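You operate a simulated robot arm through the tools that you are given. There is no shell and no other tool.

Carry out the task below with a simulated two-armed robot. There is one attempt and no reset: what you move stays moved.

## Task
Dry the red tube at 100 till the lamp shows green, then switch off and lock the narrow door.
Fine: dryer door shut, knob still at 100, key on LOCKED.

It is judged by the outcome, as a careful person would: the job done as asked, and still so three seconds after it is handed in. It fails if anything else is knocked over, pushed out of place, dropped, spilled or broken.

## Robot
Two 7-joint arms with fingered hands on one trunk that stands fixed in place. Base frame: the origin is at the foot of the trunk, x ahead of it, y to its left, z up. Lengths are in mm, angles in rad, forces in N, time in s.
The left shoulder is at [12, 162, 1270], the right one opposite. Each reaches about 1215 mm from its shoulder. Payload 4 kg a hand.
The TCP of each hand is the grasp point between the finger pads, 36 mm short of the fingertips. In the tool frame z runs along the fingers and y along their closing line. The gripper opens to 124 mm; its body begins 42 mm behind the TCP. The gripper is a hand of 4 fingers: y runs from the thumb to the fingers, the wrist lies at [-15, -99, -189] in the tool frame.
Orientation is that of the tool frame in the base frame, as a unit quaternion [w, x, y, z]. With the fingers straight down and the wrist toward the robot, the tool's x, y and z point along [0, 1, 0], [1, 0, 0] and [0, 0, -1] of the base frame.

## Interface
- The arms move only by the tool jog_arm. It takes "left_deltas", "right_deltas" or both (then of equal length, played together; a hand with none holds still); each is one flat list of numbers, 6 for each row, row after row: the shift along the base's x, y, z in units of 150 mm (1.0 is 150 mm), then the turn, a rotation vector about the base's x, y, z in units of 90 degrees (1.0 is 90 degrees). In form: [tx, ty, tz, wx, wy, wz, tx, ty, tz, wx, wy, wz, ...]. A call has 1 to 20 rows; each row is the pose to reach, as a shift and turn from the pose commanded when the call began. A call with a number of a shift or a turn outside -1 to 1 is refused whole. A row lasts 0.2 s, in which the tool goes at most 50 mm and 0.15 rad; a call with a longer step from one row to the next is refused whole. Where a pose cannot be reached the arm comes as near as it can. A force on the tool above 40 N (or 10 N above the force at the start of the call, whichever is more), or a blocked arm, ends the call early, and 0.2 s more pass. In this call time passes only in rows, and 0.2 s behind the last. The reply holds the time, the measured pose of the TCP, the force on the tool along the base axes, the opening and the grip force, in the units named above and with some noise, with the torque about the TCP (base axes, N m) and any sound that the robot's microphone picked up, and new pictures: "views" is both (left out), scene, wrist or none (wrist: the cameras of the hands that moved).
- Cameras (640 x 400 px; columns grow to the right, rows downward): "scene" is now at [78.4, -37.6, 1528.1]; the picture's right is [-0.40, -0.92, 0.00], its down [-0.24, 0.10, -0.97] and it looks along [0.88, -0.39, -0.26] (base axes); focal length 354 px, centre (320, 200). "left" rides on the left gripper at [-75, -86, -123] in its tool frame; the picture's right is [-0.70, -0.34, 0.63], its down [0.64, -0.68, 0.35] and it looks along [0.31, 0.65, 0.69] (tool axes); focal length 275 px, centre (320, 200). "right" rides on the right gripper at [75, -86, -123] in its tool frame; the picture's right is [-0.70, 0.34, -0.63], its down [-0.64, -0.68, 0.35] and it looks along [-0.32, 0.65, 0.69] (tool axes); focal length 275 px, centre (320, 200). There is no depth. A picture from a camera that has moved, and an enlarged one, comes with that camera's place and axes in the base frame and with its lens.
- lift_body(by): moves the trunk up (or, below 0, down) by that many mm; the arms and the scene camera ride with it, the base frame stays. It gives what a move gives, with no picture.
- curl_fingers(index, middle, ring, thumb_bend, thumb_turn, hand): sets how far each is bent, from 0 (flat) to 1 (curled in); at 0.3 the hand is open as for a grip, at 0.7 the pads meet at the TCP. One left out holds its place. A second passes; each finger stops where it meets its share of the squeeze, and holds until it gets a number again. It is the only way to open and close the hand. It gives what a move gives, with no picture; readings hold the bend of each and the force on the fingers (four entries, about 0 where the hand has none), thumb and palm. thumb_turn goes from beside the hand (0) to across from the fingers (1), as for a grip.
- head_to(pan, tilt): turns the head with the scene camera to pan (to the left, within 1.501 rad either way) and tilt (down, from -0.506 to 1.204), counted from straight ahead of the robot (the tilt from the chest, where the trunk bows). It gives what a move gives, and a new picture of the scene camera.
- enlarge(camera, box): a new picture of the part [left, top, right, bottom] of that camera's present view, enlarged. The clock stands still meanwhile.
- finish_job(): hands the job in; it is judged then, once.

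Places have to be worked out from the pictures, the camera data and where the tool is seen. Open the grippers and draw the arms clear of the work before you hand the job in, unless the task says otherwise.

The tools are called after "Request:" as name(argument=value, ...) on one line, values as JSON. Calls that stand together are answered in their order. jog_arm: Moves the arms, as the interface text tells. Its arguments: {"type":"object","properties":{"left_deltas":{"type":"array","items":{"type":"number"}},"right_deltas":{"type":"array","items":{"type":"number"}},"views":{"type":"string","enum":["both","scene","wrist","none"]}},"required":[]} The other tools are called the same way: lift_body (by) moves the trunk up or down; curl_fingers (index, middle, ring, thumb_bend, thumb_turn, hand) moves the fingers one by one; head_to (pan, tilt) turns the head that bears the scene camera; enlarge (camera, box) takes an enlarged picture of a part of a camera's view; finish_job () hands the job in.

At the start:

```text
clock: 0.0
left_eef_pos: [623.5, -103.4, 1422.6]
left_orientation: [0.0, 0.706, 0.708, 0.0]
left_contact_force: [0.5, -0.1, -0.3]
left_wrist_torque: [-0.02, -0.01, -0.01]
left_grip_width: 123.9
left_grip_force: 0.0
left_shape: jaw
left_bend: [0.3, 0.3, 0.3, 0.3, 0.98]
left_finger forces: [0.0, 0.0, 0.1, 0.0, 0.0, 0.1]
right_eef_pos: [597.9, -633.3, 1386.5]
right_orientation: [0.0, 0.707, 0.707, 0.0]
right_contact_force: [0.5, 0.5, -0.5]
right_wrist_torque: [0.0, -0.02, -0.01]
right_grip_width: 123.8
right_grip_force: 0.0
right_shape: jaw
right_bend: [0.3, 0.3, 0.3, 0.3, 0.98]
right_finger forces: [0.0, 0.0, 0.0, 0.0, 0.1, 0.0]
trunk travel left (down, up): [-425.0, 53.0]
head pan, tilt (commanded): [-0.414, 0.253]
```

scene: 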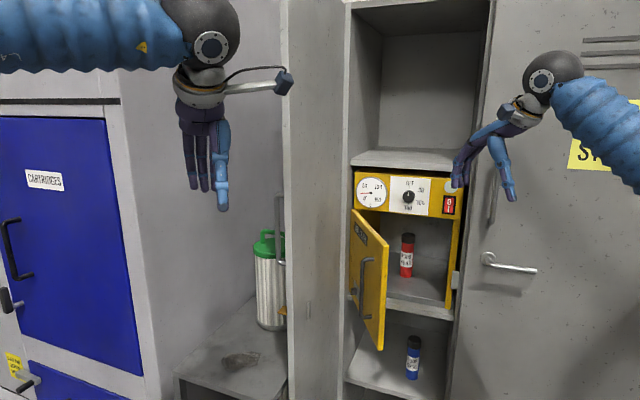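
right: 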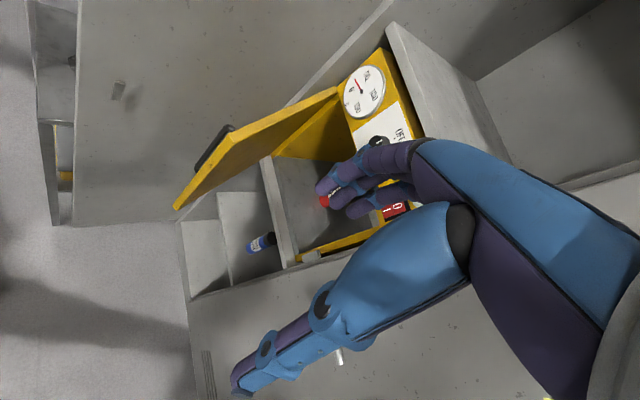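
left: 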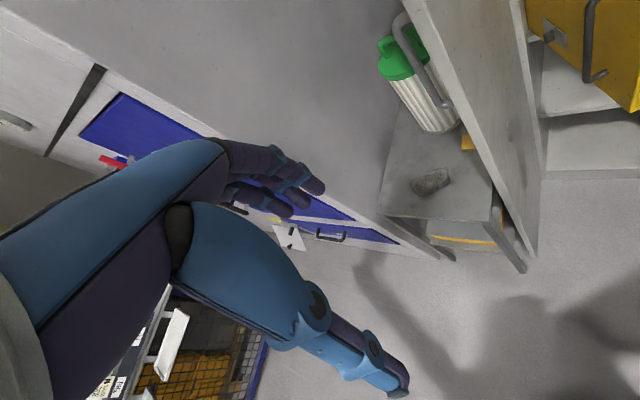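

The dryer (yellow) sits in an open locker with its door ajar and the red tube already inside; let me look closer at the panel, the tube and the locker.

Request:
enlarge(camera="scene", box=[340, 150, 480, 240])

Request:
enlarge(camera="scene", box=[270, 180, 550, 400])

```text
4.44 times, centred on (410, 195) of scene
camera zoom: at [78.4, -37.6, 1528.1], right [-0.4, -0.92, 0.0], down [-0.24, 0.1, -0.97], along [0.88, -0.39, -0.26], focal length 1573 px, centre (-80, 222)
```

zoom: 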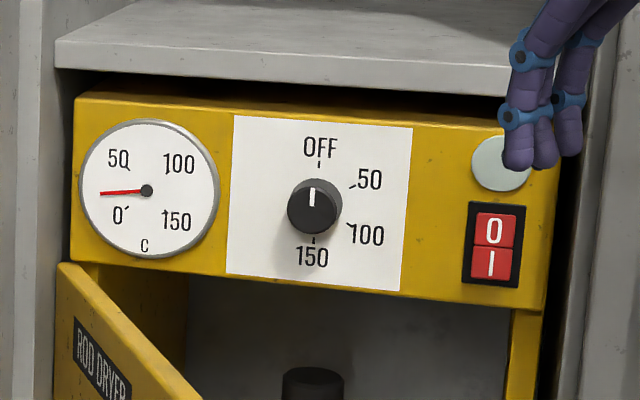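

```text
1.82 times, centred on (410, 290) of scene
camera zoom: at [78.4, -37.6, 1528.1], right [-0.4, -0.92, 0.0], down [-0.24, 0.1, -0.97], along [0.88, -0.39, -0.26], focal length 643 px, centre (156, 36)
```

zoom: 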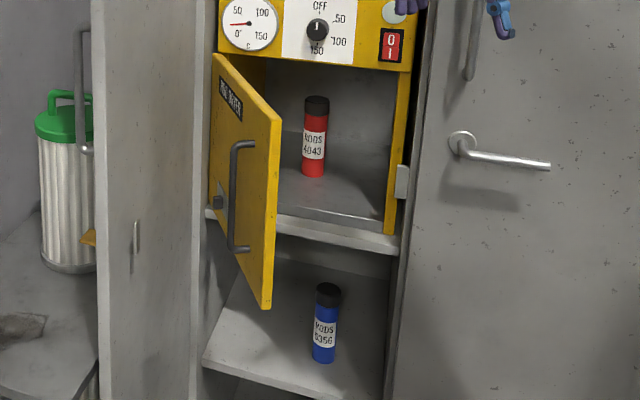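

Knob is at OFF, switch is off (0 up), red tube already in the dryer. Before acting I look around for the key lock and the doors.

Request:
head_to(pan=-0.75, tilt=0.35)

Request:
head_to(pan=-0.2, tilt=0.35)

Request:
head_to(pan=0.4, tilt=0.35)

Request:
head_to(pan=-0.4, tilt=0.8)

Request:
head_to(pan=-0.4, tilt=-0.1)

```text
clock: 0.8
left_eef_pos: [623.8, -102.2, 1421.7]
left_orientation: [0.001, 0.707, 0.708, 0.0]
left_contact_force: [-0.7, 0.4, -0.5]
left_wrist_torque: [0.02, 0.0, -0.01]
left_grip_width: 123.5
left_grip_force: 0.1
left_shape: jaw
left_bend: [0.3, 0.3, 0.3, 0.3, 0.98]
left_finger forces: [0.1, 0.1, 0.0, 0.0, 0.0, 0.0]
right_eef_pos: [597.0, -633.4, 1386.3]
right_orientation: [0.0, 0.707, 0.707, -0.001]
right_contact_force: [0.6, 0.2, 0.0]
right_wrist_torque: [0.0, -0.03, 0.0]
right_grip_width: 123.7
right_grip_force: 0.1
right_shape: jaw
right_bend: [0.3, 0.3, 0.3, 0.3, 0.98]
right_finger forces: [0.0, 0.1, 0.0, 0.1, 0.0, 0.1]
trunk travel left (down, up): [-425.0, 53.0]
head pan, tilt (commanded): [-0.75, 0.351]
camera scene: at [61.0, -63.5, 1519.1], right [-0.68, -0.73, 0.01], down [-0.26, 0.23, -0.94], along [0.68, -0.64, -0.35], focal length 354 px, centre (320, 200)
```

scene: 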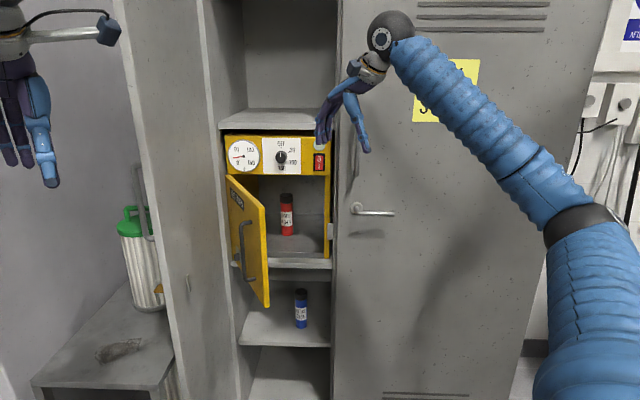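

```text
clock: 1.8
left_eef_pos: [624.1, -102.9, 1422.2]
left_orientation: [0.0, 0.706, 0.708, 0.0]
left_contact_force: [-0.3, 0.1, -0.3]
left_wrist_torque: [-0.01, 0.0, -0.01]
left_grip_width: 123.6
left_grip_force: 0.0
left_shape: jaw
left_bend: [0.3, 0.3, 0.3, 0.3, 0.98]
left_finger forces: [0.1, 0.0, 0.0, 0.0, 0.1, 0.0]
right_eef_pos: [599.1, -631.5, 1386.0]
right_orientation: [0.0, 0.707, 0.707, 0.0]
right_contact_force: [0.2, 0.1, 0.3]
right_wrist_torque: [0.0, -0.05, -0.01]
right_grip_width: 123.6
right_grip_force: 0.1
right_shape: jaw
right_bend: [0.3, 0.3, 0.3, 0.3, 0.98]
right_finger forces: [0.0, 0.0, 0.1, 0.0, 0.0, 0.0]
trunk travel left (down, up): [-425.0, 53.0]
head pan, tilt (commanded): [-0.201, 0.351]
camera scene: at [84.0, -18.7, 1518.9], right [-0.2, -0.98, 0.0], down [-0.34, 0.07, -0.94], along [0.92, -0.19, -0.35], focal length 354 px, centre (320, 200)
```

scene: 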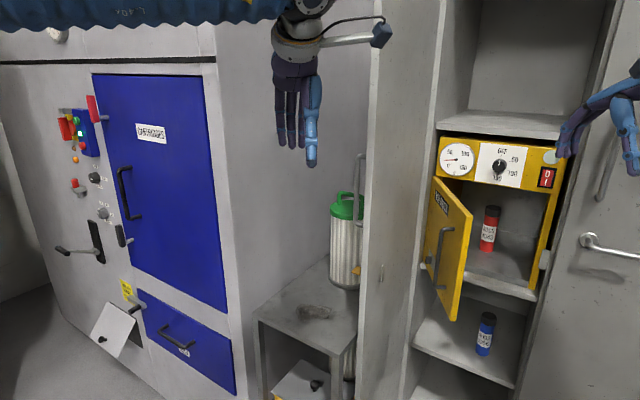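

```text
clock: 2.8
left_eef_pos: [624.9, -104.7, 1422.4]
left_orientation: [0.0, 0.706, 0.708, 0.001]
left_contact_force: [0.9, -0.8, -0.3]
left_wrist_torque: [0.01, 0.04, -0.02]
left_grip_width: 123.6
left_grip_force: 0.1
left_shape: jaw
left_bend: [0.3, 0.3, 0.3, 0.3, 0.98]
left_finger forces: [0.1, 0.0, 0.0, 0.0, 0.1, 0.1]
right_eef_pos: [597.5, -633.7, 1386.5]
right_orientation: [-0.001, 0.707, 0.707, 0.0]
right_contact_force: [-0.6, -0.5, 0.5]
right_wrist_torque: [0.01, 0.02, 0.02]
right_grip_width: 124.0
right_grip_force: 0.1
right_shape: jaw
right_bend: [0.3, 0.3, 0.3, 0.3, 0.98]
right_finger forces: [0.0, 0.1, 0.1, 0.1, 0.0, 0.0]
trunk travel left (down, up): [-425.0, 53.0]
head pan, tilt (commanded): [0.4, 0.351]
camera scene: at [78.6, 36.1, 1519.0], right [0.39, -0.92, 0.0], down [-0.32, -0.13, -0.94], along [0.86, 0.36, -0.35], focal length 354 px, centre (320, 200)
```

scene: 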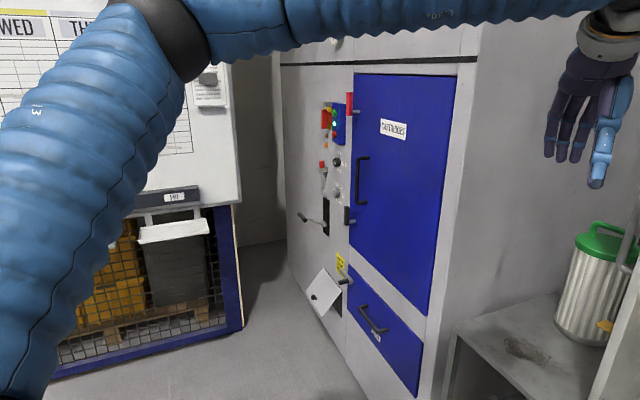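

```text
clock: 3.9
left_eef_pos: [623.8, -103.0, 1422.5]
left_orientation: [0.0, 0.706, 0.708, 0.0]
left_contact_force: [0.0, 0.6, -0.9]
left_wrist_torque: [0.0, -0.01, 0.02]
left_grip_width: 123.6
left_grip_force: 0.0
left_shape: jaw
left_bend: [0.3, 0.3, 0.3, 0.3, 0.98]
left_finger forces: [0.0, 0.0, 0.0, 0.0, 0.0, 0.0]
right_eef_pos: [597.9, -633.3, 1387.8]
right_orientation: [0.0, 0.707, 0.707, -0.001]
right_contact_force: [0.5, -0.7, 0.5]
right_wrist_torque: [-0.01, 0.0, 0.01]
right_grip_width: 123.5
right_grip_force: 0.0
right_shape: jaw
right_bend: [0.3, 0.3, 0.3, 0.3, 0.98]
right_finger forces: [0.1, 0.0, 0.1, 0.1, 0.0, 0.0]
trunk travel left (down, up): [-425.0, 53.0]
head pan, tilt (commanded): [-0.4, 0.799]
camera scene: at [66.9, -31.4, 1479.5], right [-0.39, -0.92, 0.0], down [-0.67, 0.28, -0.69], along [0.64, -0.27, -0.72], focal length 354 px, centre (320, 200)
```

scene: 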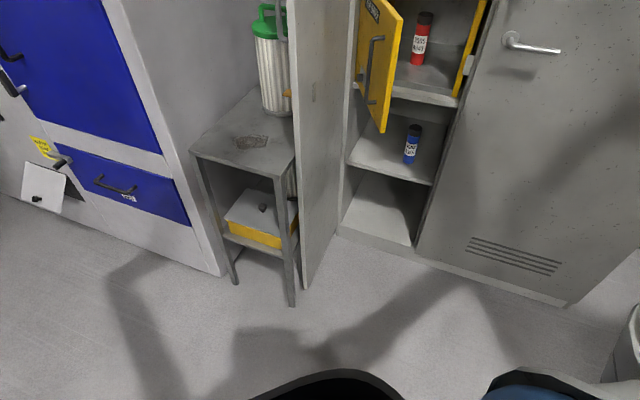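

```text
clock: 5.1
left_eef_pos: [625.1, -102.9, 1422.8]
left_orientation: [0.0, 0.706, 0.708, 0.0]
left_contact_force: [0.8, -0.4, -0.5]
left_wrist_torque: [-0.02, 0.03, 0.0]
left_grip_width: 123.6
left_grip_force: 0.0
left_shape: jaw
left_bend: [0.3, 0.3, 0.3, 0.3, 0.98]
left_finger forces: [0.0, 0.0, 0.1, 0.1, 0.1, 0.1]
right_eef_pos: [597.7, -633.3, 1388.2]
right_orientation: [-0.001, 0.707, 0.707, -0.001]
right_contact_force: [0.7, 0.1, -0.4]
right_wrist_torque: [0.03, -0.02, 0.01]
right_grip_width: 123.4
right_grip_force: 0.0
right_shape: jaw
right_bend: [0.3, 0.3, 0.3, 0.3, 0.98]
right_finger forces: [0.1, 0.1, 0.1, 0.0, 0.0, 0.1]
trunk travel left (down, up): [-425.0, 53.0]
head pan, tilt (commanded): [-0.4, -0.099]
camera scene: at [73.4, -34.0, 1560.2], right [-0.39, -0.92, 0.0], down [0.08, -0.04, -1.0], along [0.92, -0.39, 0.09], focal length 354 px, centre (320, 200)
```

scene: 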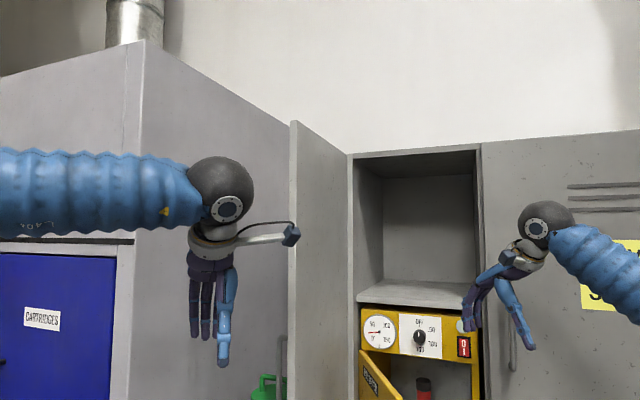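

The narrow door is the tall leaf standing open to the left of the dryer; its outer face is seen by the left hand's camera. Let me enlarge that and the inner parts.

Request:
enlarge(camera="left", box=[360, 0, 560, 200])

Request:
head_to(pan=-0.35, tilt=0.4)

Request:
enlarge(camera="scene", box=[220, 100, 420, 300])

Request:
enlarge(camera="scene", box=[360, 90, 500, 180])

```text
2.00 times, centred on (460, 100) of left
camera zoom: at [538.1, -178.2, 1546.3], right [-0.34, -0.7, -0.63], down [-0.68, 0.64, -0.35], along [0.65, 0.32, -0.69], focal length 551 px, centre (40, 400)
```

zoom: 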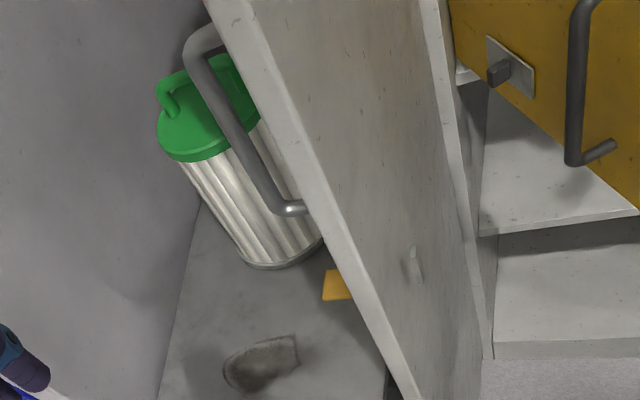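

```text
clock: 6.0
left_eef_pos: [624.1, -103.1, 1422.5]
left_orientation: [0.0, 0.706, 0.708, 0.0]
left_contact_force: [0.3, -0.6, 0.2]
left_wrist_torque: [0.0, 0.02, 0.02]
left_grip_width: 123.4
left_grip_force: 0.1
left_shape: jaw
left_bend: [0.3, 0.3, 0.3, 0.3, 0.98]
left_finger forces: [0.0, 0.0, 0.0, 0.0, 0.0, 0.0]
right_eef_pos: [597.8, -632.8, 1386.6]
right_orientation: [-0.001, 0.707, 0.707, -0.001]
right_contact_force: [-0.1, 0.4, 0.4]
right_wrist_torque: [0.0, 0.04, 0.04]
right_grip_width: 123.6
right_grip_force: 0.1
right_shape: jaw
right_bend: [0.3, 0.3, 0.3, 0.3, 0.98]
right_finger forces: [0.0, 0.0, 0.0, 0.0, 0.0, 0.1]
trunk travel left (down, up): [-425.0, 53.0]
head pan, tilt (commanded): [-0.351, 0.4]
camera scene: at [79.8, -31.9, 1514.5], right [-0.34, -0.94, 0.0], down [-0.37, 0.13, -0.92], along [0.86, -0.32, -0.4], focal length 354 px, centre (320, 200)
```

scene: 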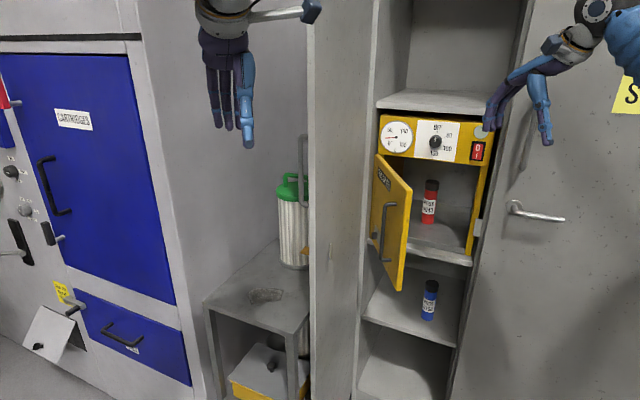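

```text
2.00 times, centred on (320, 200) of scene
camera zoom: at [79.8, -31.9, 1514.5], right [-0.34, -0.94, 0.0], down [-0.37, 0.13, -0.92], along [0.86, -0.32, -0.4], focal length 708 px, centre (320, 200)
```

zoom: 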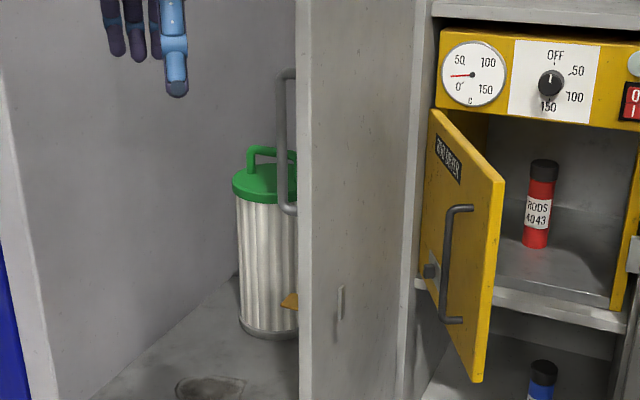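

```text
4.44 times, centred on (430, 135) of scene
camera zoom: at [79.8, -31.9, 1514.5], right [-0.34, -0.94, 0.0], down [-0.37, 0.13, -0.92], along [0.86, -0.32, -0.4], focal length 1573 px, centre (-169, 489)
```

zoom: 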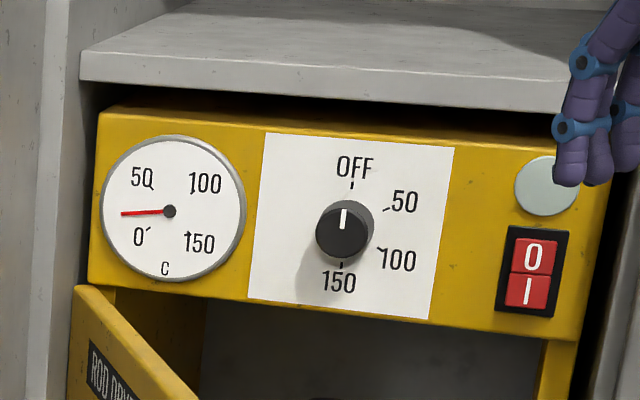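

The cabinet seems turned to face me a bit. I enlarge the right-hand camera view to triangulate the panel points against the scene view.

Request:
enlarge(camera="right", box=[160, 0, 480, 300])

Request:
enlarge(camera="scene", box=[340, 60, 640, 300])

```text
1.33 times, centred on (320, 150) of right
camera zoom: at [512.5, -557.6, 1510.8], right [0.34, -0.7, 0.63], down [-0.68, -0.64, -0.35], along [0.65, -0.32, -0.69], focal length 367 px, centre (320, 267)
```

zoom: 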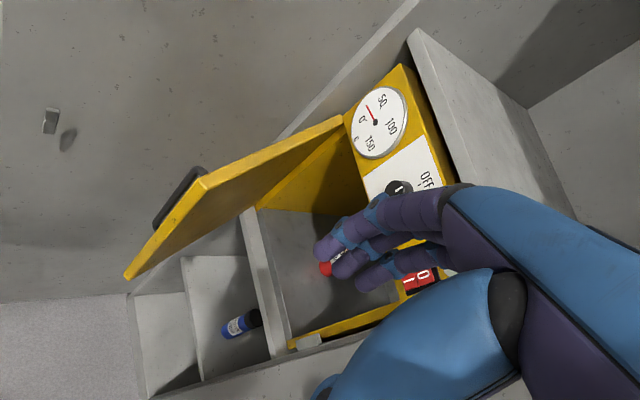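

```text
1.67 times, centred on (490, 180) of scene
camera zoom: at [79.8, -31.9, 1514.5], right [-0.34, -0.94, 0.0], down [-0.37, 0.13, -0.92], along [0.86, -0.32, -0.4], focal length 590 px, centre (37, 233)
```

zoom: 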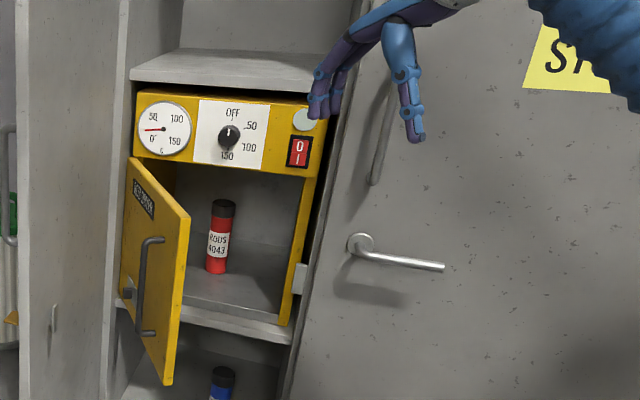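

Rough triangulation puts the gauge near [1065,-657,1250], the knob near [951,-725,1258] and the switch near [907,-851,1221], so the cabinet front is turned about 40–45° toward me. I turn the left hand so its camera looks at the dryer for a second view.

Request:
jog_arm(left_deltas=[0, 0, 0, 0, 0, -0.086, 0, 0, 0, 0, 0, -0.172, 0, 0, 0, 0, 0, -0.258, 0, 0, 0, 0, 0, -0.344, 0, 0, 0, 0, 0, -0.43, 0, 0, 0, 0, 0, -0.516, 0, 0, 0, 0, 0, -0.602, 0, 0, 0, 0, 0, -0.688, 0, 0, 0, 0, 0, -0.774], views="both")

```text
clock: 8.1
left_eef_pos: [624.8, -102.3, 1422.2]
left_orientation: [0.0, 0.984, 0.176, 0.0]
left_contact_force: [0.2, -0.2, 0.2]
left_wrist_torque: [0.01, -0.03, 0.01]
left_grip_width: 123.7
left_grip_force: 0.2
left_shape: jaw
left_bend: [0.3, 0.3, 0.3, 0.3, 0.98]
left_finger forces: [0.1, 0.1, 0.1, 0.1, 0.0, 0.0]
right_eef_pos: [599.2, -632.7, 1386.8]
right_orientation: [0.0, 0.707, 0.707, -0.001]
right_contact_force: [0.6, 0.0, 0.3]
right_wrist_torque: [0.02, 0.03, 0.02]
right_grip_width: 123.8
right_grip_force: 0.1
right_shape: jaw
right_bend: [0.3, 0.3, 0.3, 0.3, 0.98]
right_finger forces: [0.0, 0.0, 0.0, 0.0, 0.0, 0.0]
trunk travel left (down, up): [-425.0, 53.0]
head pan, tilt (commanded): [-0.351, 0.4]
camera scene: at [80.5, -31.9, 1514.4], right [-0.34, -0.94, 0.0], down [-0.37, 0.13, -0.92], along [0.86, -0.32, -0.4], focal length 354 px, centre (320, 200)
camera left: at [524.7, -49.0, 1545.8], right [-0.77, 0.07, -0.63], down [0.37, 0.86, -0.35], along [0.52, -0.5, -0.69], focal length 275 px, centre (320, 200)
```

scene: 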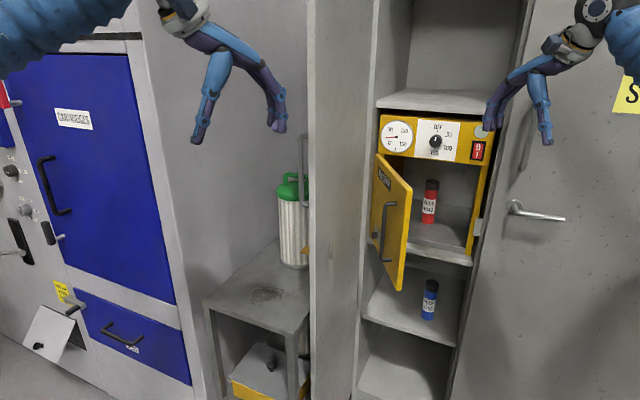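
left: 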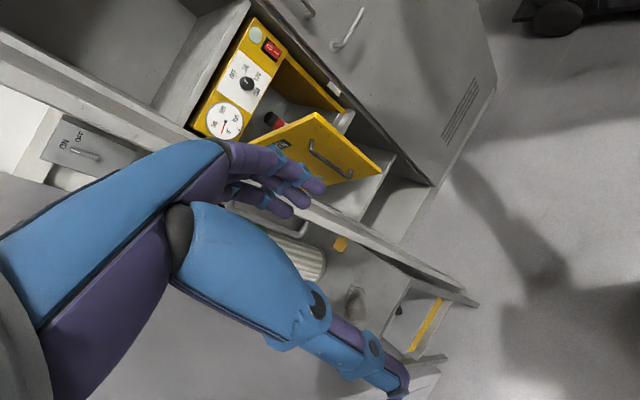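

There's a wall box marked ON/OFF visible behind the narrow door; enlarge it and the dryer.

Request:
enlarge(camera="left", box=[0, 60, 200, 220])

Request:
enlarge(camera="left", box=[180, 0, 400, 180])

Request:
enlarge(camera="left", box=[260, 140, 480, 320])

```text
2.50 times, centred on (100, 140) of left
camera zoom: at [524.7, -49.0, 1545.8], right [-0.77, 0.07, -0.63], down [0.37, 0.86, -0.35], along [0.52, -0.5, -0.69], focal length 688 px, centre (870, 350)
```

zoom: 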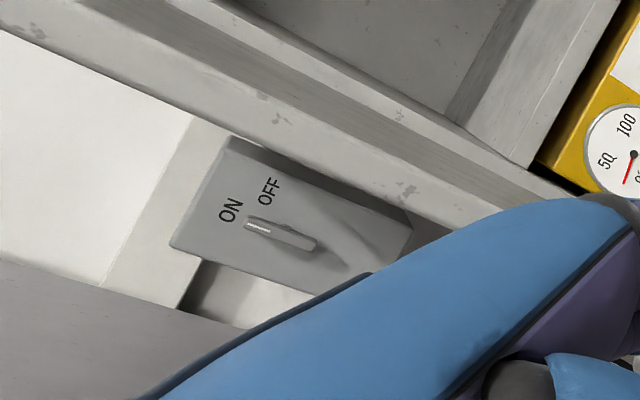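

```text
2.22 times, centred on (290, 90) of left
camera zoom: at [524.7, -49.0, 1545.8], right [-0.77, 0.07, -0.63], down [0.37, 0.86, -0.35], along [0.52, -0.5, -0.69], focal length 612 px, centre (387, 444)
```

zoom: 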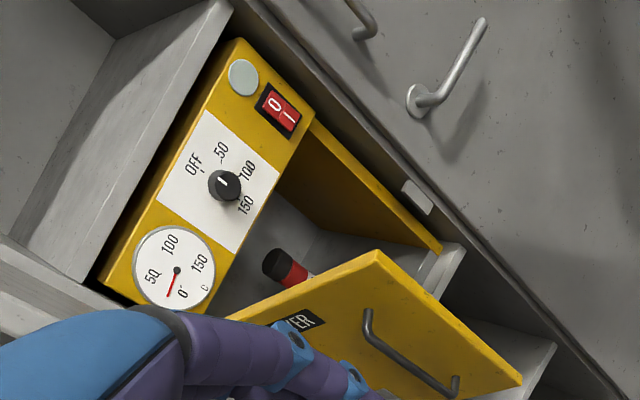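

```text
2.22 times, centred on (370, 230) of left
camera zoom: at [524.7, -49.0, 1545.8], right [-0.77, 0.07, -0.63], down [0.37, 0.86, -0.35], along [0.52, -0.5, -0.69], focal length 612 px, centre (209, 133)
```

zoom: 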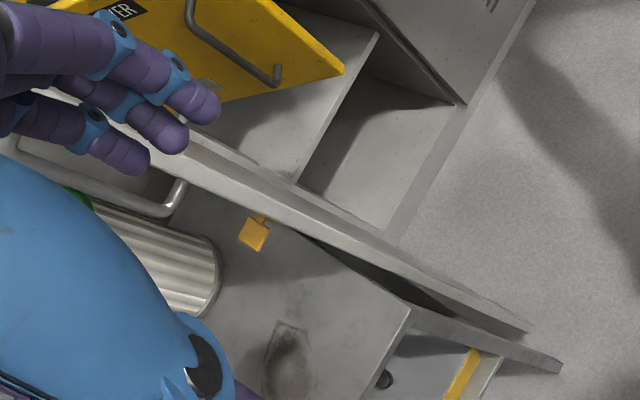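

Combining views: cabinet front is turned 45°, panel plane about 1210 mm out along the −45° direction, dryer door ~317 mm wide open about 57°, narrow door open ~90° to its left. I'll bring the right hand to a palm-down, forward-pointing pose in free space first.

Request:
jog_arm(right_deltas=[-0.021, 0.082, -0.076, -0.0218, -0.0813, -0.0218, -0.042, 0.164, -0.152, -0.0436, -0.1625, -0.0436, -0.063, 0.247, -0.228, -0.0653, -0.2438, -0.0653, -0.084, 0.329, -0.304, -0.0871, -0.325, -0.0871, -0.105, 0.411, -0.38, -0.1089, -0.4063, -0.1089, -0.127, 0.493, -0.457, -0.1307, -0.4875, -0.1307, -0.148, 0.576, -0.533, -0.1524, -0.5688, -0.1524, -0.169, 0.658, -0.609, -0.1742, -0.65, -0.1742, -0.19, 0.74, -0.685, -0.196, -0.7313, -0.196, -0.211, 0.822, -0.761, -0.2178, -0.8125, -0.2178, -0.232, 0.904, -0.837, -0.2395, -0.8938, -0.2395, -0.253, 0.987, -0.913, -0.2613, -0.975, -0.2613], views="both")

Request:
enlarge(camera="scene", box=[340, 80, 540, 280])

```text
clock: 10.7
left_eef_pos: [623.8, -103.5, 1421.6]
left_orientation: [-0.001, 0.984, 0.177, -0.001]
left_contact_force: [0.4, -0.2, 0.2]
left_wrist_torque: [0.0, 0.01, -0.02]
left_grip_width: 123.5
left_grip_force: 0.1
left_shape: jaw
left_bend: [0.3, 0.3, 0.3, 0.3, 0.98]
left_finger forces: [0.0, 0.0, 0.1, 0.1, 0.0, 0.0]
right_eef_pos: [558.8, -485.2, 1248.7]
right_orientation: [0.612, 0.613, 0.353, 0.353]
right_contact_force: [0.5, 0.3, -0.3]
right_wrist_torque: [0.0, 0.04, -0.01]
right_grip_width: 123.7
right_grip_force: 0.1
right_shape: jaw
right_bend: [0.3, 0.3, 0.3, 0.3, 0.98]
right_finger forces: [0.1, 0.0, 0.1, 0.2, 0.1, 0.1]
trunk travel left (down, up): [-425.0, 53.0]
head pan, tilt (commanded): [-0.351, 0.4]
camera scene: at [80.8, -32.3, 1514.3], right [-0.34, -0.94, 0.0], down [-0.37, 0.13, -0.92], along [0.86, -0.32, -0.4], focal length 354 px, centre (320, 200)
camera right: at [492.2, -359.0, 1163.9], right [-0.9, -0.29, 0.34], down [-0.02, -0.73, -0.68], along [0.44, -0.62, 0.65], focal length 275 px, centre (320, 200)
```

scene: 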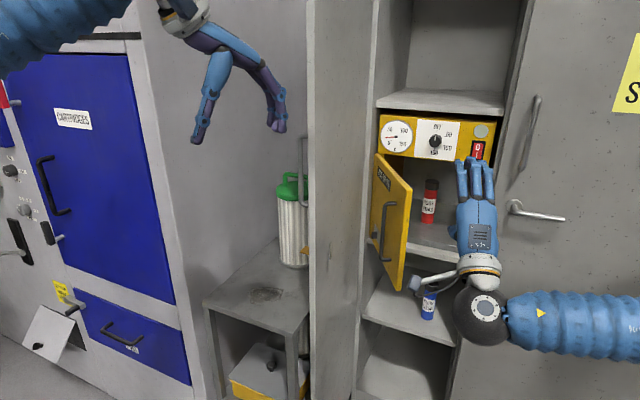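
right: 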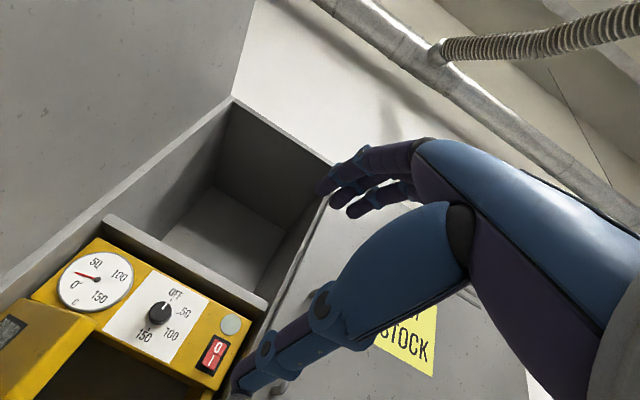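

```text
2.00 times, centred on (440, 180) of scene
camera zoom: at [80.8, -32.3, 1514.3], right [-0.34, -0.94, 0.0], down [-0.37, 0.13, -0.92], along [0.86, -0.32, -0.4], focal length 708 px, centre (80, 240)
```

zoom: 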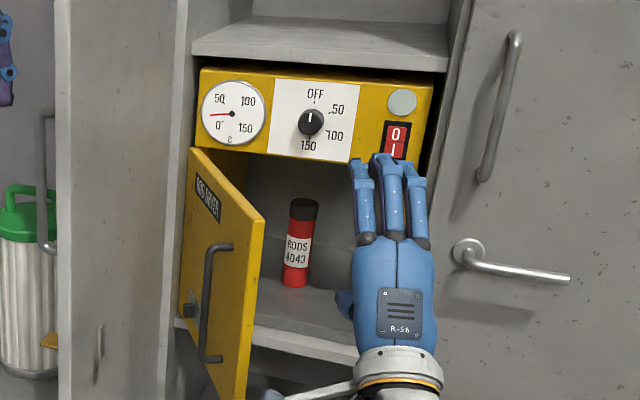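

The hand is palm-down and pointing forward; refined positions: knob front ≈[960,-729,1250], switch ≈[889,-834,1234], gauge ≈[1060,-653,1250]. I close the right hand into a "beak" to push the dryer door shut.

Request:
curl_fingers(hand="right", index=0.7, middle=0.7, ring=0.7, thumb_bend=0.7)

```text
clock: 11.7
left_eef_pos: [624.5, -103.7, 1422.9]
left_orientation: [0.0, 0.984, 0.177, 0.0]
left_contact_force: [-0.4, 1.0, -0.2]
left_wrist_torque: [0.02, 0.01, 0.03]
left_grip_width: 124.0
left_grip_force: 0.1
left_shape: jaw
left_bend: [0.3, 0.3, 0.3, 0.3, 0.98]
left_finger forces: [0.0, 0.0, 0.0, 0.1, 0.0, 0.1]
right_eef_pos: [559.5, -485.0, 1249.1]
right_orientation: [0.611, 0.613, 0.354, 0.354]
right_contact_force: [0.4, -1.0, -0.5]
right_wrist_torque: [0.01, -0.01, -0.02]
right_grip_width: 1.4
right_grip_force: 0.1
right_shape: fingers
right_bend: [0.7, 0.7, 0.7, 0.7, 0.98]
right_finger forces: [0.1, 0.0, 0.0, 0.1, 0.0, 0.1]
trunk travel left (down, up): [-425.0, 53.0]
head pan, tilt (commanded): [-0.351, 0.4]
```

Beak formed. Move to a point in front of and left of the dryer door's free edge.

Request:
jog_arm(right_deltas=[0.121, 0.071, -0.084, 0, 0, 0, 0.242, 0.142, -0.168, 0, 0, 0, 0.363, 0.213, -0.252, 0, 0, 0, 0.484, 0.284, -0.337, 0, 0, 0, 0.604, 0.354, -0.421, 0, 0, 0, 0.725, 0.425, -0.505, 0, 0, 0, 0.846, 0.496, -0.589, 0, 0, 0, 0.967, 0.567, -0.673, 0, 0, 0], views="both")

Request:
enlarge(camera="left", box=[180, 0, 480, 240])

```text
clock: 13.4
left_eef_pos: [624.6, -104.0, 1421.8]
left_orientation: [0.0, 0.984, 0.177, -0.001]
left_contact_force: [0.6, -0.2, 0.0]
left_wrist_torque: [-0.01, 0.04, -0.01]
left_grip_width: 123.8
left_grip_force: 0.1
left_shape: jaw
left_bend: [0.3, 0.3, 0.3, 0.3, 0.98]
left_finger forces: [0.0, 0.0, 0.0, 0.0, 0.1, 0.0]
right_eef_pos: [705.3, -399.3, 1147.9]
right_orientation: [0.613, 0.613, 0.353, 0.353]
right_contact_force: [-0.7, -0.6, 0.2]
right_wrist_torque: [0.01, 0.0, -0.04]
right_grip_width: 0.9
right_grip_force: 0.0
right_shape: fingers
right_bend: [0.7, 0.7, 0.7, 0.7, 0.98]
right_finger forces: [0.0, 0.0, 0.0, 0.1, 0.0, 0.0]
trunk travel left (down, up): [-425.0, 53.0]
head pan, tilt (commanded): [-0.351, 0.4]
camera scene: at [80.5, -31.1, 1514.4], right [-0.34, -0.94, 0.0], down [-0.37, 0.13, -0.92], along [0.86, -0.32, -0.4], focal length 354 px, centre (320, 200)
camera right: at [636.3, -272.5, 1064.6], right [-0.9, -0.28, 0.34], down [-0.02, -0.73, -0.68], along [0.44, -0.62, 0.65], focal length 275 px, centre (320, 200)
```

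scene: 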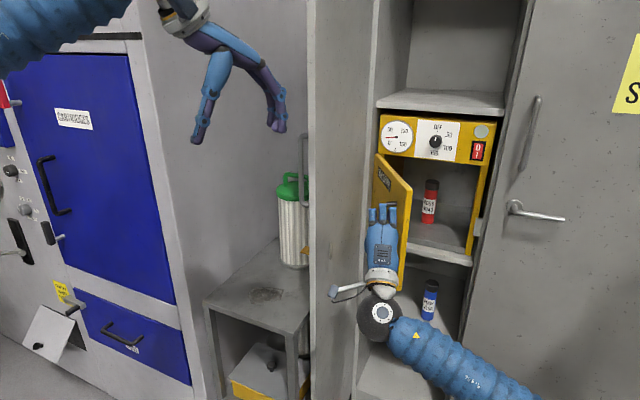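
right: 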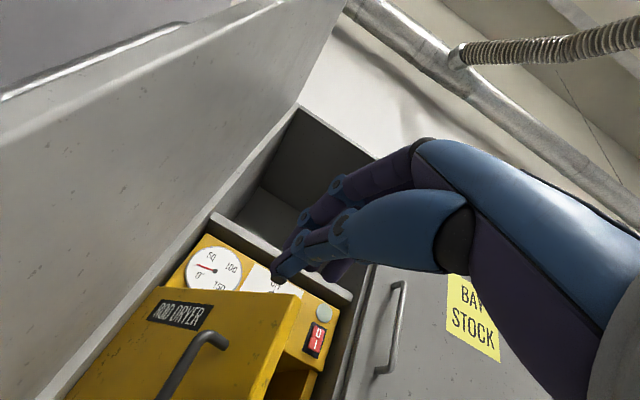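

```text
1.67 times, centred on (330, 120) of left
camera zoom: at [524.6, -48.6, 1546.0], right [-0.77, 0.07, -0.63], down [0.37, 0.86, -0.35], along [0.52, -0.5, -0.69], focal length 459 px, centre (303, 333)
```

zoom: 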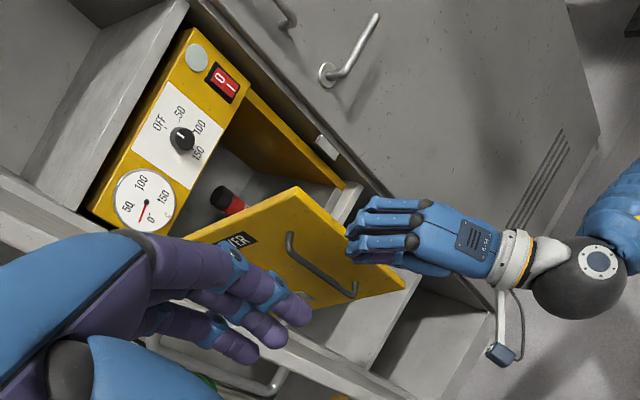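

Tip projection matches my model, so geometry is good. Slide inward along the left side of the dryer door, above its handle.

Request:
jog_arm(right_deltas=[0.112, -0.074, 0, 0, 0, 0, 0.225, -0.148, 0, 0, 0, 0, 0.337, -0.222, 0, 0, 0, 0, 0.45, -0.295, 0, 0, 0, 0, 0.562, -0.369, 0, 0, 0, 0, 0.675, -0.443, 0, 0, 0, 0, 0.787, -0.517, 0, 0, 0, 0], views="both")

Request:
enlarge(camera="left", box=[180, 0, 480, 240])

```text
clock: 15.1
left_eef_pos: [624.5, -103.3, 1422.3]
left_orientation: [0.0, 0.984, 0.178, -0.001]
left_contact_force: [-0.1, -0.3, -0.3]
left_wrist_torque: [0.02, -0.01, 0.03]
left_grip_width: 123.5
left_grip_force: 0.1
left_shape: jaw
left_bend: [0.3, 0.3, 0.3, 0.3, 0.98]
left_finger forces: [0.1, 0.1, 0.0, 0.0, 0.1, 0.0]
right_eef_pos: [823.3, -476.8, 1148.0]
right_orientation: [0.612, 0.613, 0.354, 0.353]
right_contact_force: [-0.1, -0.5, 0.1]
right_wrist_torque: [-0.02, -0.01, -0.02]
right_grip_width: 1.3
right_grip_force: 0.1
right_shape: fingers
right_bend: [0.7, 0.7, 0.7, 0.7, 0.98]
right_finger forces: [0.0, 0.0, 0.0, 0.1, 0.0, 0.0]
trunk travel left (down, up): [-425.0, 53.0]
head pan, tilt (commanded): [-0.351, 0.4]
camera scene: at [80.3, -31.6, 1514.4], right [-0.34, -0.94, 0.0], down [-0.37, 0.13, -0.92], along [0.86, -0.32, -0.4], focal length 354 px, centre (320, 200)
camera right: at [754.5, -350.1, 1064.4], right [-0.9, -0.29, 0.34], down [-0.02, -0.73, -0.68], along [0.44, -0.62, 0.65], focal length 275 px, centre (320, 200)
```

scene: 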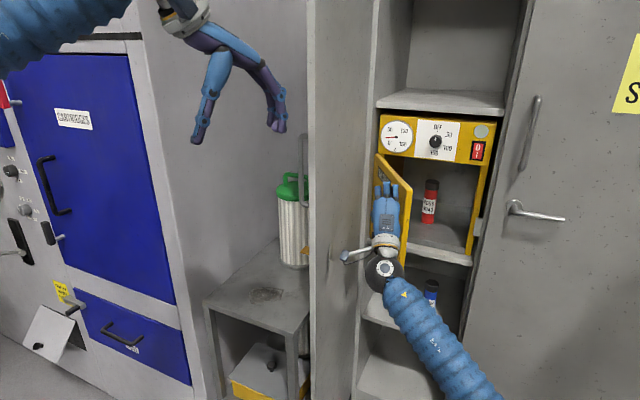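
right: 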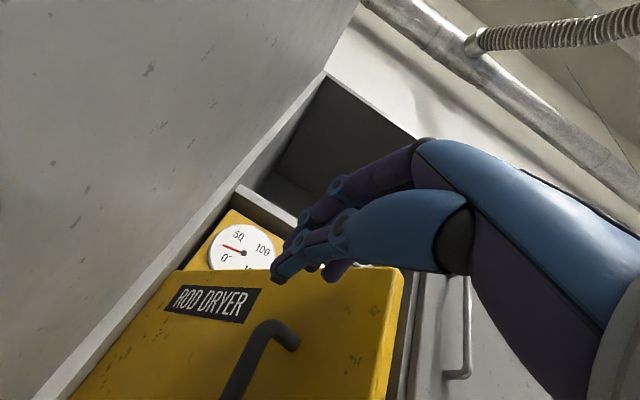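

```text
1.67 times, centred on (330, 120) of left
camera zoom: at [524.4, -49.0, 1546.1], right [-0.77, 0.07, -0.63], down [0.37, 0.86, -0.35], along [0.52, -0.5, -0.69], focal length 459 px, centre (303, 333)
```

zoom: 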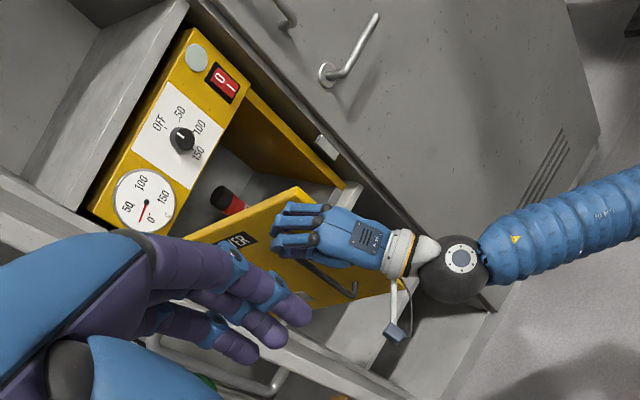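

Now sweep the beak right and inward so its side pushes the door toward closed.

Request:
jog_arm(right_deltas=[0.013, -0.101, 0, 0, 0, 0, 0.027, -0.202, 0, 0, 0, 0, 0.04, -0.303, 0, 0, 0, 0, 0.053, -0.404, 0, 0, 0, 0, 0.066, -0.505, 0, 0, 0, 0, 0.08, -0.606, 0, 0, 0, 0, 0.093, -0.707, 0, 0, 0, 0, 0.106, -0.808, 0, 0, 0, 0], views="both")

Request:
enlarge(camera="left", box=[180, 0, 480, 240])

```text
clock: 16.9
left_eef_pos: [623.8, -104.4, 1422.3]
left_orientation: [0.0, 0.984, 0.176, 0.0]
left_contact_force: [-0.4, 0.2, -0.6]
left_wrist_torque: [0.03, -0.02, 0.03]
left_grip_width: 123.9
left_grip_force: 0.0
left_shape: jaw
left_bend: [0.3, 0.3, 0.3, 0.3, 0.98]
left_finger forces: [0.0, 0.1, 0.1, 0.0, 0.0, 0.0]
right_eef_pos: [839.1, -599.8, 1149.6]
right_orientation: [0.612, 0.613, 0.353, 0.353]
right_contact_force: [0.1, -0.3, 0.0]
right_wrist_torque: [-0.03, 0.02, -0.01]
right_grip_width: 1.2
right_grip_force: 0.1
right_shape: fingers
right_bend: [0.7, 0.7, 0.7, 0.7, 0.98]
right_finger forces: [0.0, 0.0, 0.0, 0.0, 0.0, 0.0]
trunk travel left (down, up): [-425.0, 53.0]
head pan, tilt (commanded): [-0.351, 0.4]
camera scene: at [79.8, -32.1, 1514.4], right [-0.34, -0.94, 0.0], down [-0.37, 0.13, -0.92], along [0.86, -0.32, -0.4], focal length 354 px, centre (320, 200)
camera right: at [769.8, -472.2, 1064.8], right [-0.9, -0.29, 0.34], down [-0.02, -0.73, -0.68], along [0.44, -0.62, 0.65], focal length 275 px, centre (320, 200)
```

scene: 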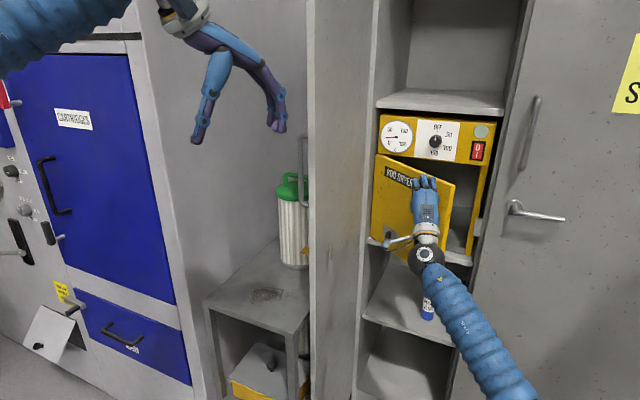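
right: 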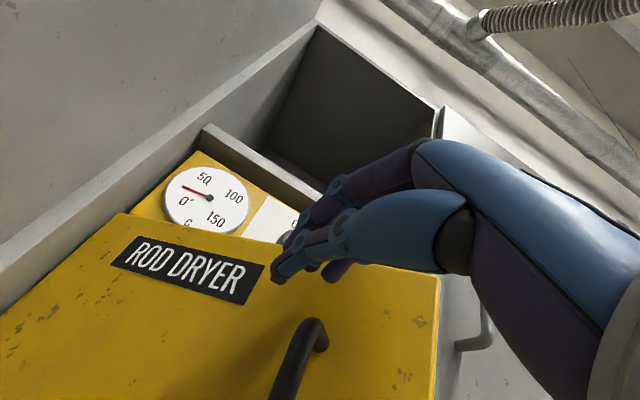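

```text
1.67 times, centred on (330, 120) of left
camera zoom: at [523.9, -49.5, 1546.3], right [-0.77, 0.07, -0.63], down [0.37, 0.86, -0.35], along [0.52, -0.5, -0.69], focal length 459 px, centre (303, 333)
```

zoom: 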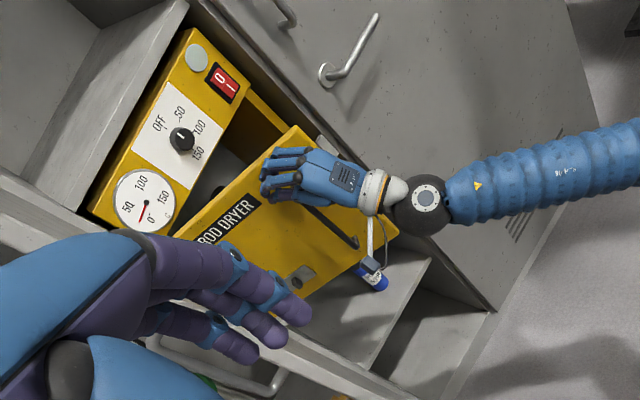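

Door swung to roughly 30° with no notable force. Continue the sweep toward nearly shut.

Request:
jog_arm(right_deltas=[0.013, -0.101, 0, 0, 0, 0, 0.027, -0.202, 0, 0, 0, 0, 0.04, -0.303, 0, 0, 0, 0, 0.053, -0.404, 0, 0, 0, 0, 0.066, -0.505, 0, 0, 0, 0, 0.08, -0.606, 0, 0, 0, 0, 0.093, -0.707, 0, 0, 0, 0, 0.106, -0.808, 0, 0, 0, 0], views="both")

Request:
enlarge(camera="left", box=[180, 0, 480, 240])

```text
clock: 18.6
left_eef_pos: [622.9, -102.8, 1422.7]
left_orientation: [0.0, 0.984, 0.177, 0.0]
left_contact_force: [-0.7, 0.3, -0.7]
left_wrist_torque: [0.02, -0.01, -0.01]
left_grip_width: 123.4
left_grip_force: 0.0
left_shape: jaw
left_bend: [0.3, 0.3, 0.3, 0.3, 0.98]
left_finger forces: [0.0, 0.0, 0.0, 0.0, 0.0, 0.0]
right_eef_pos: [853.1, -718.5, 1147.2]
right_orientation: [0.611, 0.613, 0.354, 0.353]
right_contact_force: [0.0, -0.3, -0.3]
right_wrist_torque: [0.02, -0.03, 0.05]
right_grip_width: 1.0
right_grip_force: 0.1
right_shape: fingers
right_bend: [0.7, 0.7, 0.7, 0.7, 0.98]
right_finger forces: [0.0, 0.0, 0.1, 0.0, 0.1, 0.0]
trunk travel left (down, up): [-425.0, 53.0]
head pan, tilt (commanded): [-0.351, 0.4]
camera scene: at [79.7, -32.1, 1514.4], right [-0.34, -0.94, 0.0], down [-0.37, 0.13, -0.92], along [0.86, -0.32, -0.4], focal length 354 px, centre (320, 200)
camera right: at [785.7, -593.0, 1064.6], right [-0.9, -0.29, 0.34], down [-0.02, -0.73, -0.68], along [0.44, -0.62, 0.65], focal length 275 px, centre (320, 200)
```

scene: 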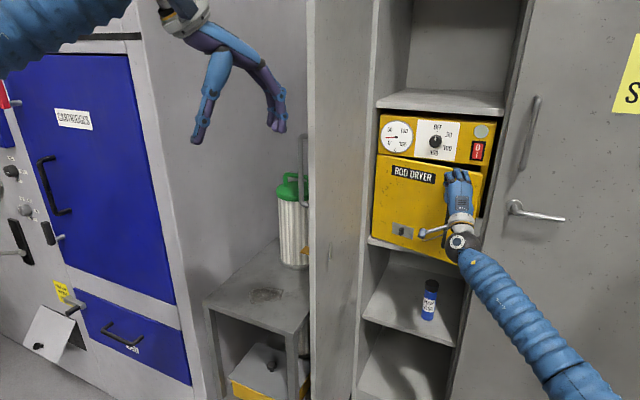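
right: 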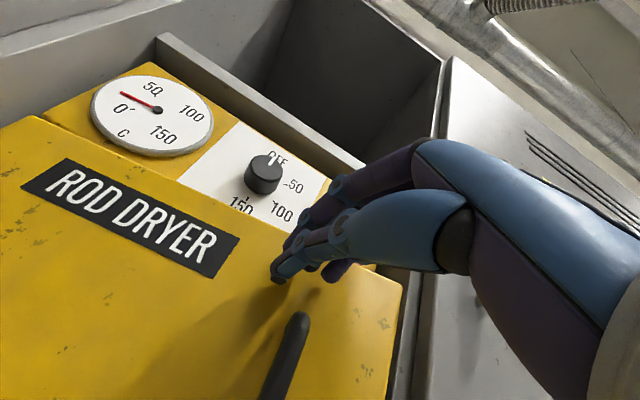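

```text
1.67 times, centred on (330, 120) of left
camera zoom: at [523.8, -49.4, 1546.4], right [-0.77, 0.07, -0.63], down [0.37, 0.86, -0.35], along [0.52, -0.5, -0.69], focal length 459 px, centre (303, 333)
```

zoom: 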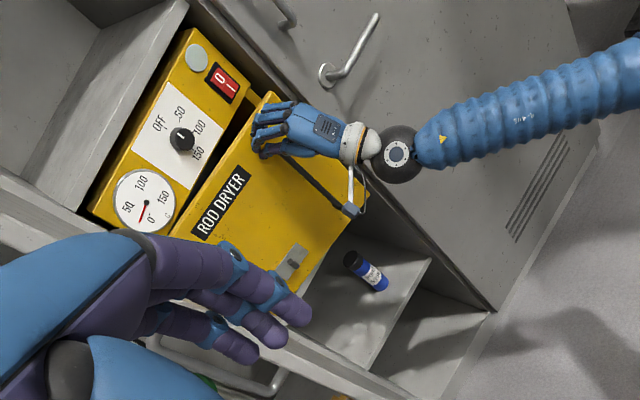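

Door is about 10° from shut. Push it straight inward until it seats.

Request:
jog_arm(right_deltas=[0.034, -0.034, 0, 0, 0, 0, 0.068, -0.068, 0, 0, 0, 0, 0.102, -0.102, 0, 0, 0, 0, 0.136, -0.136, 0, 0, 0, 0, 0.17, -0.17, 0, 0, 0, 0, 0.204, -0.204, 0, 0, 0, 0, 0.238, -0.238, 0, 0, 0, 0, 0.272, -0.272, 0, 0, 0, 0, 0.306, -0.306, 0, 0, 0, 0], views="both")

Request:
enlarge(camera="left", box=[180, 0, 480, 240])

```text
clock: 20.6
left_eef_pos: [622.6, -102.6, 1421.1]
left_orientation: [0.0, 0.984, 0.177, -0.001]
left_contact_force: [-0.1, -0.2, -0.4]
left_wrist_torque: [-0.03, -0.01, -0.02]
left_grip_width: 123.7
left_grip_force: 0.1
left_shape: jaw
left_bend: [0.3, 0.3, 0.3, 0.3, 0.98]
left_finger forces: [0.0, 0.0, 0.0, 0.0, 0.1, 0.0]
right_eef_pos: [900.5, -764.6, 1148.9]
right_orientation: [0.612, 0.613, 0.354, 0.353]
right_contact_force: [-1.0, 0.7, 1.0]
right_wrist_torque: [-0.01, 0.0, 0.0]
right_grip_width: 1.1
right_grip_force: 0.1
right_shape: fingers
right_bend: [0.7, 0.7, 0.7, 0.7, 0.98]
right_finger forces: [0.1, 1.1, 0.0, 0.0, 0.0, 0.1]
trunk travel left (down, up): [-425.0, 53.0]
head pan, tilt (commanded): [-0.351, 0.4]
camera scene: at [79.7, -31.5, 1514.5], right [-0.34, -0.94, 0.0], down [-0.37, 0.13, -0.92], along [0.86, -0.32, -0.4], focal length 354 px, centre (320, 200)
camera right: at [832.0, -638.3, 1065.1], right [-0.9, -0.29, 0.34], down [-0.02, -0.73, -0.68], along [0.44, -0.62, 0.65], focal length 275 px, centre (320, 200)
```

scene: 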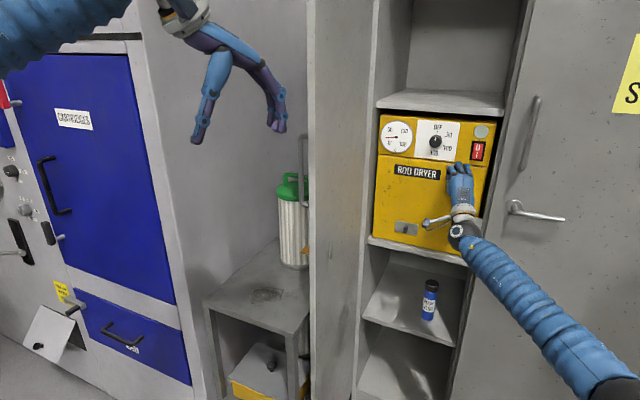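
right: 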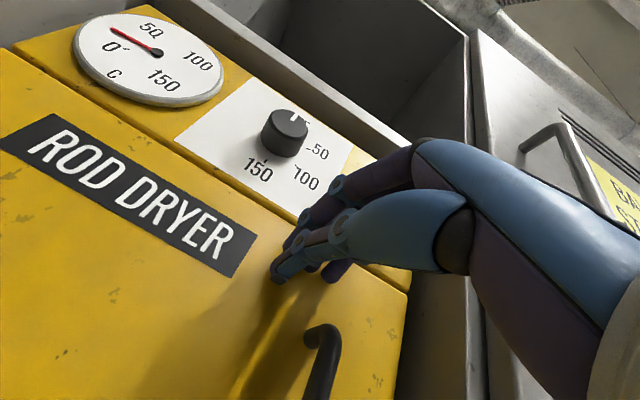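

```text
1.67 times, centred on (330, 120) of left
camera zoom: at [523.8, -48.8, 1546.4], right [-0.77, 0.07, -0.63], down [0.37, 0.86, -0.35], along [0.52, -0.5, -0.69], focal length 459 px, centre (303, 333)
```

zoom: 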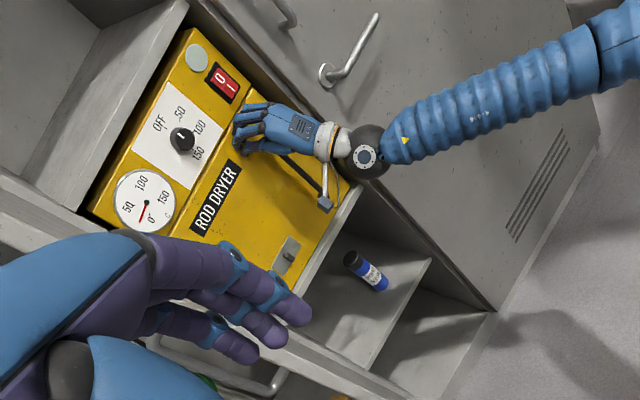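

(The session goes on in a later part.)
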